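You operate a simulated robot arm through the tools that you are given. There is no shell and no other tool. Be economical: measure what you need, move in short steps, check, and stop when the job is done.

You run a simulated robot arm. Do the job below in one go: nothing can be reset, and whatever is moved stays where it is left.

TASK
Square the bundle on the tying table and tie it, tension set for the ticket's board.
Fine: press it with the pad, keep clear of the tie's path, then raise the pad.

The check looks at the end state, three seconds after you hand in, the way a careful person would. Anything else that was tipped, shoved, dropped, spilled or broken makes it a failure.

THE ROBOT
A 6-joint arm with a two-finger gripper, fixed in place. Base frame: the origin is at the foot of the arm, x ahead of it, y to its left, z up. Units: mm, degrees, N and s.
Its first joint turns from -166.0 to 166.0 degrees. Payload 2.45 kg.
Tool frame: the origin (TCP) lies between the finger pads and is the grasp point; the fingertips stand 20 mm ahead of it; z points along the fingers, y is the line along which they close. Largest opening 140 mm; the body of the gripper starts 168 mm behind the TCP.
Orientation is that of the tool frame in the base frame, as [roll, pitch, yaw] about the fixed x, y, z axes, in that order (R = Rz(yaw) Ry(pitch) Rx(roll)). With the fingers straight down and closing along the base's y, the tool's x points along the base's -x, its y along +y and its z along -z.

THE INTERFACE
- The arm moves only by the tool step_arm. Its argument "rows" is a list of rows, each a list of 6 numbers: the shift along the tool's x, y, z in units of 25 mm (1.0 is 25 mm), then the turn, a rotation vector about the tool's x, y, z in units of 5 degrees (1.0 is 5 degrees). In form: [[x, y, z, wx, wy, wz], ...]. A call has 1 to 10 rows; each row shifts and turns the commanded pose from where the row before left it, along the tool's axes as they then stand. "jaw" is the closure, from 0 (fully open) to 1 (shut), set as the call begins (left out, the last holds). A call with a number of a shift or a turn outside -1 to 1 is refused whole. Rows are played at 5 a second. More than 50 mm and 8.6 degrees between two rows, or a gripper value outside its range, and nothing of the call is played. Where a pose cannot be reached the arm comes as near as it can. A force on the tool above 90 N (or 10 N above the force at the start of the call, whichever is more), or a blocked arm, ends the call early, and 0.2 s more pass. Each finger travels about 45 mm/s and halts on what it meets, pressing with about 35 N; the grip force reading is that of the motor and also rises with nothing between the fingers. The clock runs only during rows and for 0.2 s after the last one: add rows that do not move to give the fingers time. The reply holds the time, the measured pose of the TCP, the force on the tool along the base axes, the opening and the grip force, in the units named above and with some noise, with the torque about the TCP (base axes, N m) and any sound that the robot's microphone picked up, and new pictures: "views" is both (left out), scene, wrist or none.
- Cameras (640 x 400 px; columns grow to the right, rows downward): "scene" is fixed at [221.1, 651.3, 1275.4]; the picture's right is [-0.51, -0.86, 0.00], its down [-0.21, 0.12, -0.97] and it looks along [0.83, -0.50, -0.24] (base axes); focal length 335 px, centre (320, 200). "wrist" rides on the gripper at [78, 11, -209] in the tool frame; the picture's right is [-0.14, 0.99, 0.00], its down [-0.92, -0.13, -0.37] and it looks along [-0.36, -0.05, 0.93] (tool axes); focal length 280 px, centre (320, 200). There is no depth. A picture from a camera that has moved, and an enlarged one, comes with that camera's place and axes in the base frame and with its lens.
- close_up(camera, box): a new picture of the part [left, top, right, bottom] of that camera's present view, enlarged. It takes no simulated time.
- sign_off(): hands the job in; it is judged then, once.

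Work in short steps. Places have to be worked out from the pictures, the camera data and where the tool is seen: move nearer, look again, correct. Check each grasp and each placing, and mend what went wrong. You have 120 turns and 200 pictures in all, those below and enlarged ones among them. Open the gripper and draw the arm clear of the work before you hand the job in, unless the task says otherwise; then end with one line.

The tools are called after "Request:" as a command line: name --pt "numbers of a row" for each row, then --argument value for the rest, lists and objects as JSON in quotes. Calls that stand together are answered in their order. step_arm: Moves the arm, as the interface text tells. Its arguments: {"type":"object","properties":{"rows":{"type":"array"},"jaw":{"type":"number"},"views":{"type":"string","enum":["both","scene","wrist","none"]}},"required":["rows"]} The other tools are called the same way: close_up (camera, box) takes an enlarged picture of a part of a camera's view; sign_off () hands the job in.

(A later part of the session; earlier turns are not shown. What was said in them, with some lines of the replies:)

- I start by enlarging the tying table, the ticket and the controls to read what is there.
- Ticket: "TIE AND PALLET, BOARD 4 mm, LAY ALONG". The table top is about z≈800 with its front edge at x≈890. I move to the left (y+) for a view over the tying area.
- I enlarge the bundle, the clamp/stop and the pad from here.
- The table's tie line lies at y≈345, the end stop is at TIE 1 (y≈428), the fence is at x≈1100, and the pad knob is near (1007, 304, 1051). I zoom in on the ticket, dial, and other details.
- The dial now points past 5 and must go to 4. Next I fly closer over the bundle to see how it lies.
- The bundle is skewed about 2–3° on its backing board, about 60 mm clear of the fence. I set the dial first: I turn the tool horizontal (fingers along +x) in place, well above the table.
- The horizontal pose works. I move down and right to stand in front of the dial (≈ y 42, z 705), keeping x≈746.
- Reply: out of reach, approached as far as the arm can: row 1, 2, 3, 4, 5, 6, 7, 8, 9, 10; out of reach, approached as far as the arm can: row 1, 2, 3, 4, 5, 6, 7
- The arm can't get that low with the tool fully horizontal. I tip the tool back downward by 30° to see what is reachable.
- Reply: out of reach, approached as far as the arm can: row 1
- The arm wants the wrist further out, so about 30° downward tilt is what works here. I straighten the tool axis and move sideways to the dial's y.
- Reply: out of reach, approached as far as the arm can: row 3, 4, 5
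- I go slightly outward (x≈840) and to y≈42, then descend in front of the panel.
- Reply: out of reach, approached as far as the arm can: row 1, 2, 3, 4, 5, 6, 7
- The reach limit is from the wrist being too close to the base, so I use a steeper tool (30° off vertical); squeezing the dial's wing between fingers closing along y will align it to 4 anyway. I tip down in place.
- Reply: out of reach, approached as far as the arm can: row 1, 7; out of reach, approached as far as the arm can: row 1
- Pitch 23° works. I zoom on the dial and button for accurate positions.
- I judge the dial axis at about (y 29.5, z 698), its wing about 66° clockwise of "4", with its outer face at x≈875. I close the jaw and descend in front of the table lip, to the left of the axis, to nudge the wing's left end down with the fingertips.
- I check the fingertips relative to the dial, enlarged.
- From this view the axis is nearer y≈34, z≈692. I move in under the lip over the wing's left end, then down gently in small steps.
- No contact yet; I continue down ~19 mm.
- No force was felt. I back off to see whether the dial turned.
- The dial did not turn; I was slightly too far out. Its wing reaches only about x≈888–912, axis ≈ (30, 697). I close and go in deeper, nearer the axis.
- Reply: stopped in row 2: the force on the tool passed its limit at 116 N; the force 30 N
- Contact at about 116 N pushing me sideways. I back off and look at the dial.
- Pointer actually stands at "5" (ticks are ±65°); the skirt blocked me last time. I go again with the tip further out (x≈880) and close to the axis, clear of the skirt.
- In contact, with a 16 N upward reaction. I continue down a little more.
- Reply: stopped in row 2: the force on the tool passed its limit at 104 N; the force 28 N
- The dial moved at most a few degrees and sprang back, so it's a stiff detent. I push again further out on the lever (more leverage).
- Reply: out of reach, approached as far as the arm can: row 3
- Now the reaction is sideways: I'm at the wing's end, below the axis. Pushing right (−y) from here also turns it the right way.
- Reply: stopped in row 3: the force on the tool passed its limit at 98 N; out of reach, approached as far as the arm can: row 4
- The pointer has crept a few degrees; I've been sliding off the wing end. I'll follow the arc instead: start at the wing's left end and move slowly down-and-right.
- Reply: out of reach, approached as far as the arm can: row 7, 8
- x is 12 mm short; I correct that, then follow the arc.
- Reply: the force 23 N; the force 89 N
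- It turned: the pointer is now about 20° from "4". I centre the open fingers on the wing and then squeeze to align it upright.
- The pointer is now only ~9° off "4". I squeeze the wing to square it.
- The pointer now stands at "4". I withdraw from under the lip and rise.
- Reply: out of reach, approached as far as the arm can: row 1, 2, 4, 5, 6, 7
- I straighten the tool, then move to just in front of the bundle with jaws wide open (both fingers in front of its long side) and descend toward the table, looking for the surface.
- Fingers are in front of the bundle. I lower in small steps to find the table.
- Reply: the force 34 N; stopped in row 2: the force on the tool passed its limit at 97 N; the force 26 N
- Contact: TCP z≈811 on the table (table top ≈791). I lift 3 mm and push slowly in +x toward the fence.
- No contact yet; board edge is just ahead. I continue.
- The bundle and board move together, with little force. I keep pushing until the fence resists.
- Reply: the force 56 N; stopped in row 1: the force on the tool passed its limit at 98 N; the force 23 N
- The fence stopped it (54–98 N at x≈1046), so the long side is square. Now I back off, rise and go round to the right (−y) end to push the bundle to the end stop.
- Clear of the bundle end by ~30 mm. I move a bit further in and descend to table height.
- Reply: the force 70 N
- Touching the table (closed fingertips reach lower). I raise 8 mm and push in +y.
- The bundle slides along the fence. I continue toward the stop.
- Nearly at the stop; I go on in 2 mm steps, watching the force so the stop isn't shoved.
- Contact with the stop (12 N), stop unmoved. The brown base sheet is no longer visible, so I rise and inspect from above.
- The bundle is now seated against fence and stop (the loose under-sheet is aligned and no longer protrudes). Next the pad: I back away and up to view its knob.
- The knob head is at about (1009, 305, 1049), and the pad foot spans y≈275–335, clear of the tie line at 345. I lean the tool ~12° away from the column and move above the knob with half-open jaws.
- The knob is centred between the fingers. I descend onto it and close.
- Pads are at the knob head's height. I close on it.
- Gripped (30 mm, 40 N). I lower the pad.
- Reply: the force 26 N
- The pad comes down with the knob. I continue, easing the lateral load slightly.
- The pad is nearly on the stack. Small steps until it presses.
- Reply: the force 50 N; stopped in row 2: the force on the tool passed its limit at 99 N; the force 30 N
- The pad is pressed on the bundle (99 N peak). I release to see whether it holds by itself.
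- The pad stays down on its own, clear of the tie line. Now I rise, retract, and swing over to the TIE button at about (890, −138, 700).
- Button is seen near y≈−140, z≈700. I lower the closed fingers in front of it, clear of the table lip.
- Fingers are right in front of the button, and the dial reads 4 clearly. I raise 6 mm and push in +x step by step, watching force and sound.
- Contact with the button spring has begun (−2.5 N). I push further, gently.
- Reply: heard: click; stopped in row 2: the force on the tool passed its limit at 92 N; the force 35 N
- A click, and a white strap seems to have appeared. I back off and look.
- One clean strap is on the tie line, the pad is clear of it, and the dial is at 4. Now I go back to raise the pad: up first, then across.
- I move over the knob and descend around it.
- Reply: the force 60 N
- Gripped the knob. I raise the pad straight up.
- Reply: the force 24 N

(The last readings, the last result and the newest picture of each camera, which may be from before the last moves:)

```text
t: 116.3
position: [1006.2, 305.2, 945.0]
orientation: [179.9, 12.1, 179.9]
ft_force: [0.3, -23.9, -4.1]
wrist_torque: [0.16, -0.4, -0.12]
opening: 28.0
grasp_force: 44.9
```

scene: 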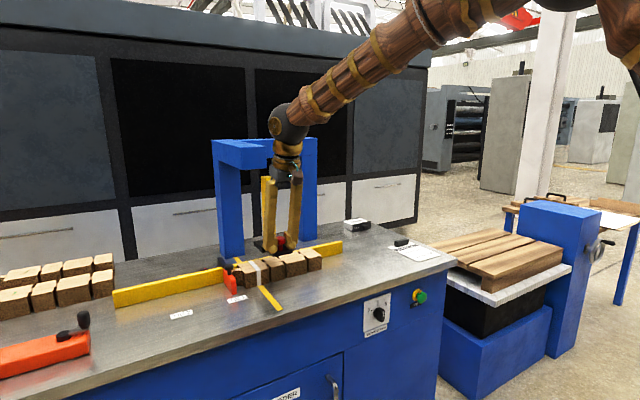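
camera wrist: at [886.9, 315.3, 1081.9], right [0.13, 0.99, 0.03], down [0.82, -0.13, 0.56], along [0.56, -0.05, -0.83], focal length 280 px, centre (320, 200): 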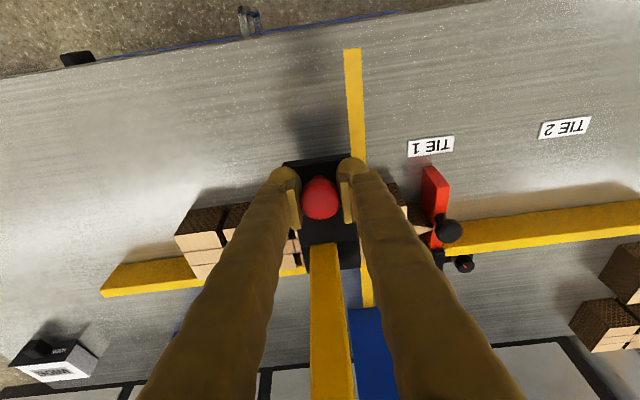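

The pad lifts and the bundle stays. I continue up to its original height.

Request:
step_arm --pt "-0.13 -0.03 -0.586 0 0 0" --pt "-0.13 0 -0.586 0 0 0" --pt "-0.13 0 -0.586 0 0 0" --pt "-0.13 0 -0.586 0 0 0" --pt "-0.13 0 -0.586 0 0 0" --pt "-0.13 0 -0.586 0 0 0" --views "none"

Request:
step_arm --pt "-0.043 0 -0.195 0 0 0" --pt "-0.043 0 -0.195 0 0 0" --views "scene"

Request:
close_up --camera "scene" --box '[200, 120, 340, 310]'

```text
t: 117.8
position: [1008.8, 306.6, 1035.9]
orientation: [179.9, 12.3, -179.9]
ft_force: [-29.5, 3.2, -3.1]
wrist_torque: [-0.04, -0.58, -0.02]
opening: 28.3
grasp_force: 45.1
```

```text
t: 118.3
position: [1008.7, 304.7, 1046.5]
orientation: [179.8, 12.3, 180.0]
ft_force: [-24.9, 3.1, -3.0]
wrist_torque: [-0.09, -0.08, 0.05]
opening: 27.9
grasp_force: 45.1
```

scene: 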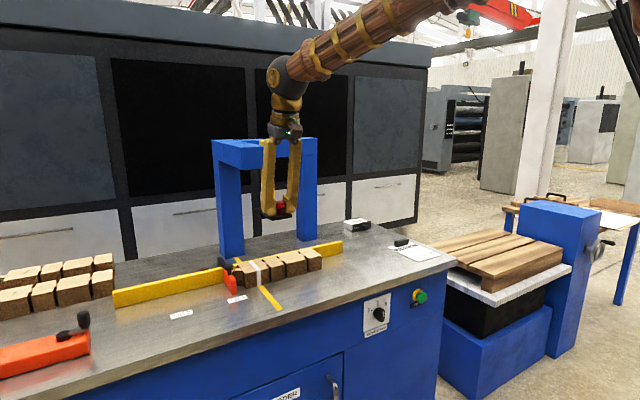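

```text
2.11 times, centred on (270, 215) of scene
camera zoom: at [221.1, 651.3, 1275.4], right [-0.51, -0.86, 0.0], down [-0.21, 0.12, -0.97], along [0.83, -0.5, -0.24], focal length 705 px, centre (425, 168)
```

zoom: 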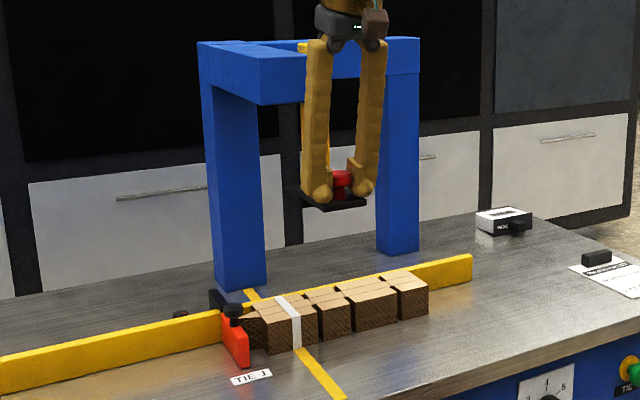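

Nearly at its starting height. I add 3 mm, then release.

Request:
step_arm --pt "-0.026 0 -0.12 0 0 0" --pt "0 0 0 0 0 0" --views "none"

Request:
step_arm --pt "0 0 0 0 0 0" --pt "0 0 0 0 0 0" --pt "0 0 0 0 0 0" --pt "0 0 0 0 0 0" --jaw 0.4 --views "none"

Request:
step_arm --pt "-0.21 0 -0.97 0 0 0" --pt "-0.21 0 -0.97 0 0 0" --pt "-0.21 0 -0.97 0 0 0" --pt "0.97 0 -0.21 0 0 0" --pt "0.97 0 -0.21 0 0 0" --pt "0.97 0 -0.21 0 0 0" --pt "0.97 0 -0.21 0 0 0" --pt "0.97 0 -0.21 0 0 0" --pt "0.97 0 -0.21 0 0 0" --pt "0.97 0 -0.21 0 0 0" --jaw 0 --views "both"

Request:
close_up --camera "scene" --box '[200, 120, 340, 310]'

```text
t: 119.0
position: [1008.7, 304.9, 1047.0]
orientation: [179.9, 12.2, 180.0]
ft_force: [-10.7, 6.6, -27.8]
wrist_torque: [-0.11, -0.02, 0.02]
opening: 28.1
grasp_force: 45.2
```

```text
t: 120.0
position: [1009.9, 305.8, 1048.5]
orientation: [179.8, 12.3, -180.0]
ft_force: [-0.5, -0.1, -0.4]
wrist_torque: [0.03, -0.02, 0.0]
opening: 84.1
grasp_force: 0.0
```

```text
t: 122.2
position: [835.3, 303.4, 1120.4]
orientation: [179.7, 12.3, -180.0]
ft_force: [0.6, 0.2, -0.3]
wrist_torque: [-0.01, 0.03, 0.0]
opening: 140.0
grasp_force: 0.1
camera wrist: at [713.5, 312.5, 1310.0], right [0.13, 0.99, 0.03], down [0.82, -0.13, 0.56], along [0.55, -0.05, -0.83], focal length 280 px, centre (320, 200)
```

scene: 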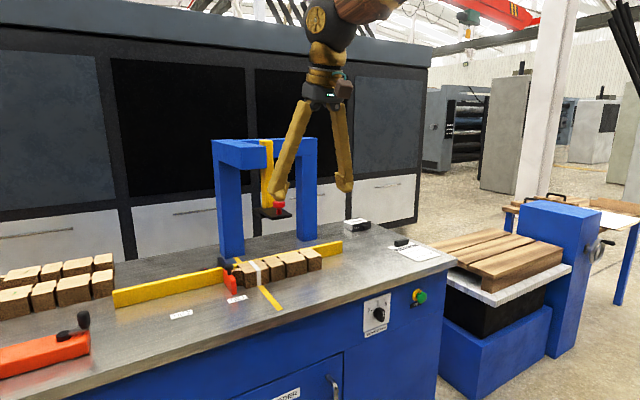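
wrist: 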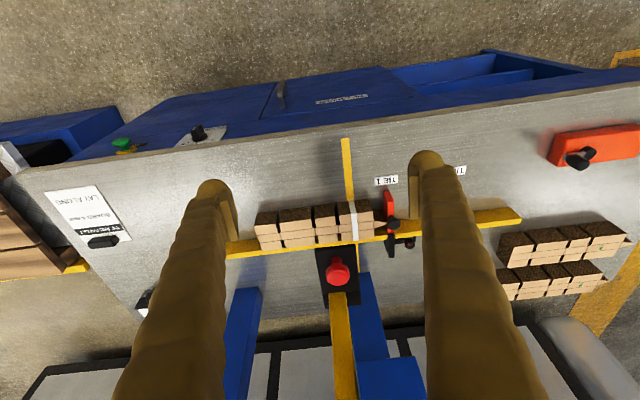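

```text
2.11 times, centred on (270, 215) of scene
camera zoom: at [221.1, 651.3, 1275.4], right [-0.51, -0.86, 0.0], down [-0.21, 0.12, -0.97], along [0.83, -0.5, -0.24], focal length 705 px, centre (425, 168)
```

zoom: 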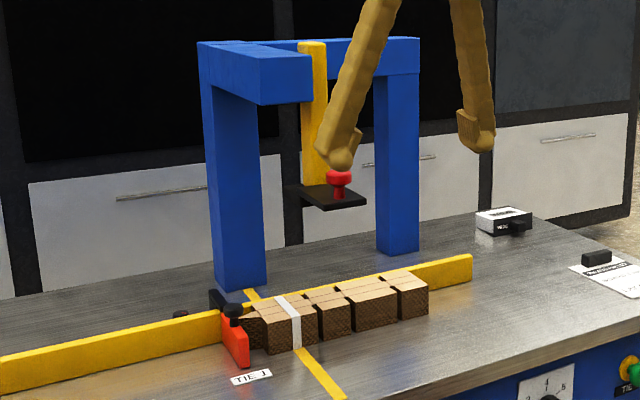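

The pad is up and holding. The bundle is square against fence and stop with its strap on the tie line, the dial is on 4, and the arm is clear with the gripper open, so I hand in.

Request:
sign_off

```text
The job is handed in.
```

I squared the bundle against the fence and the TIE 1 stop, pressed it with the pad, and tied it once on the tie line with the dial at 4 mm; the pad is back up, and I did not do a second tie at TIE 2.
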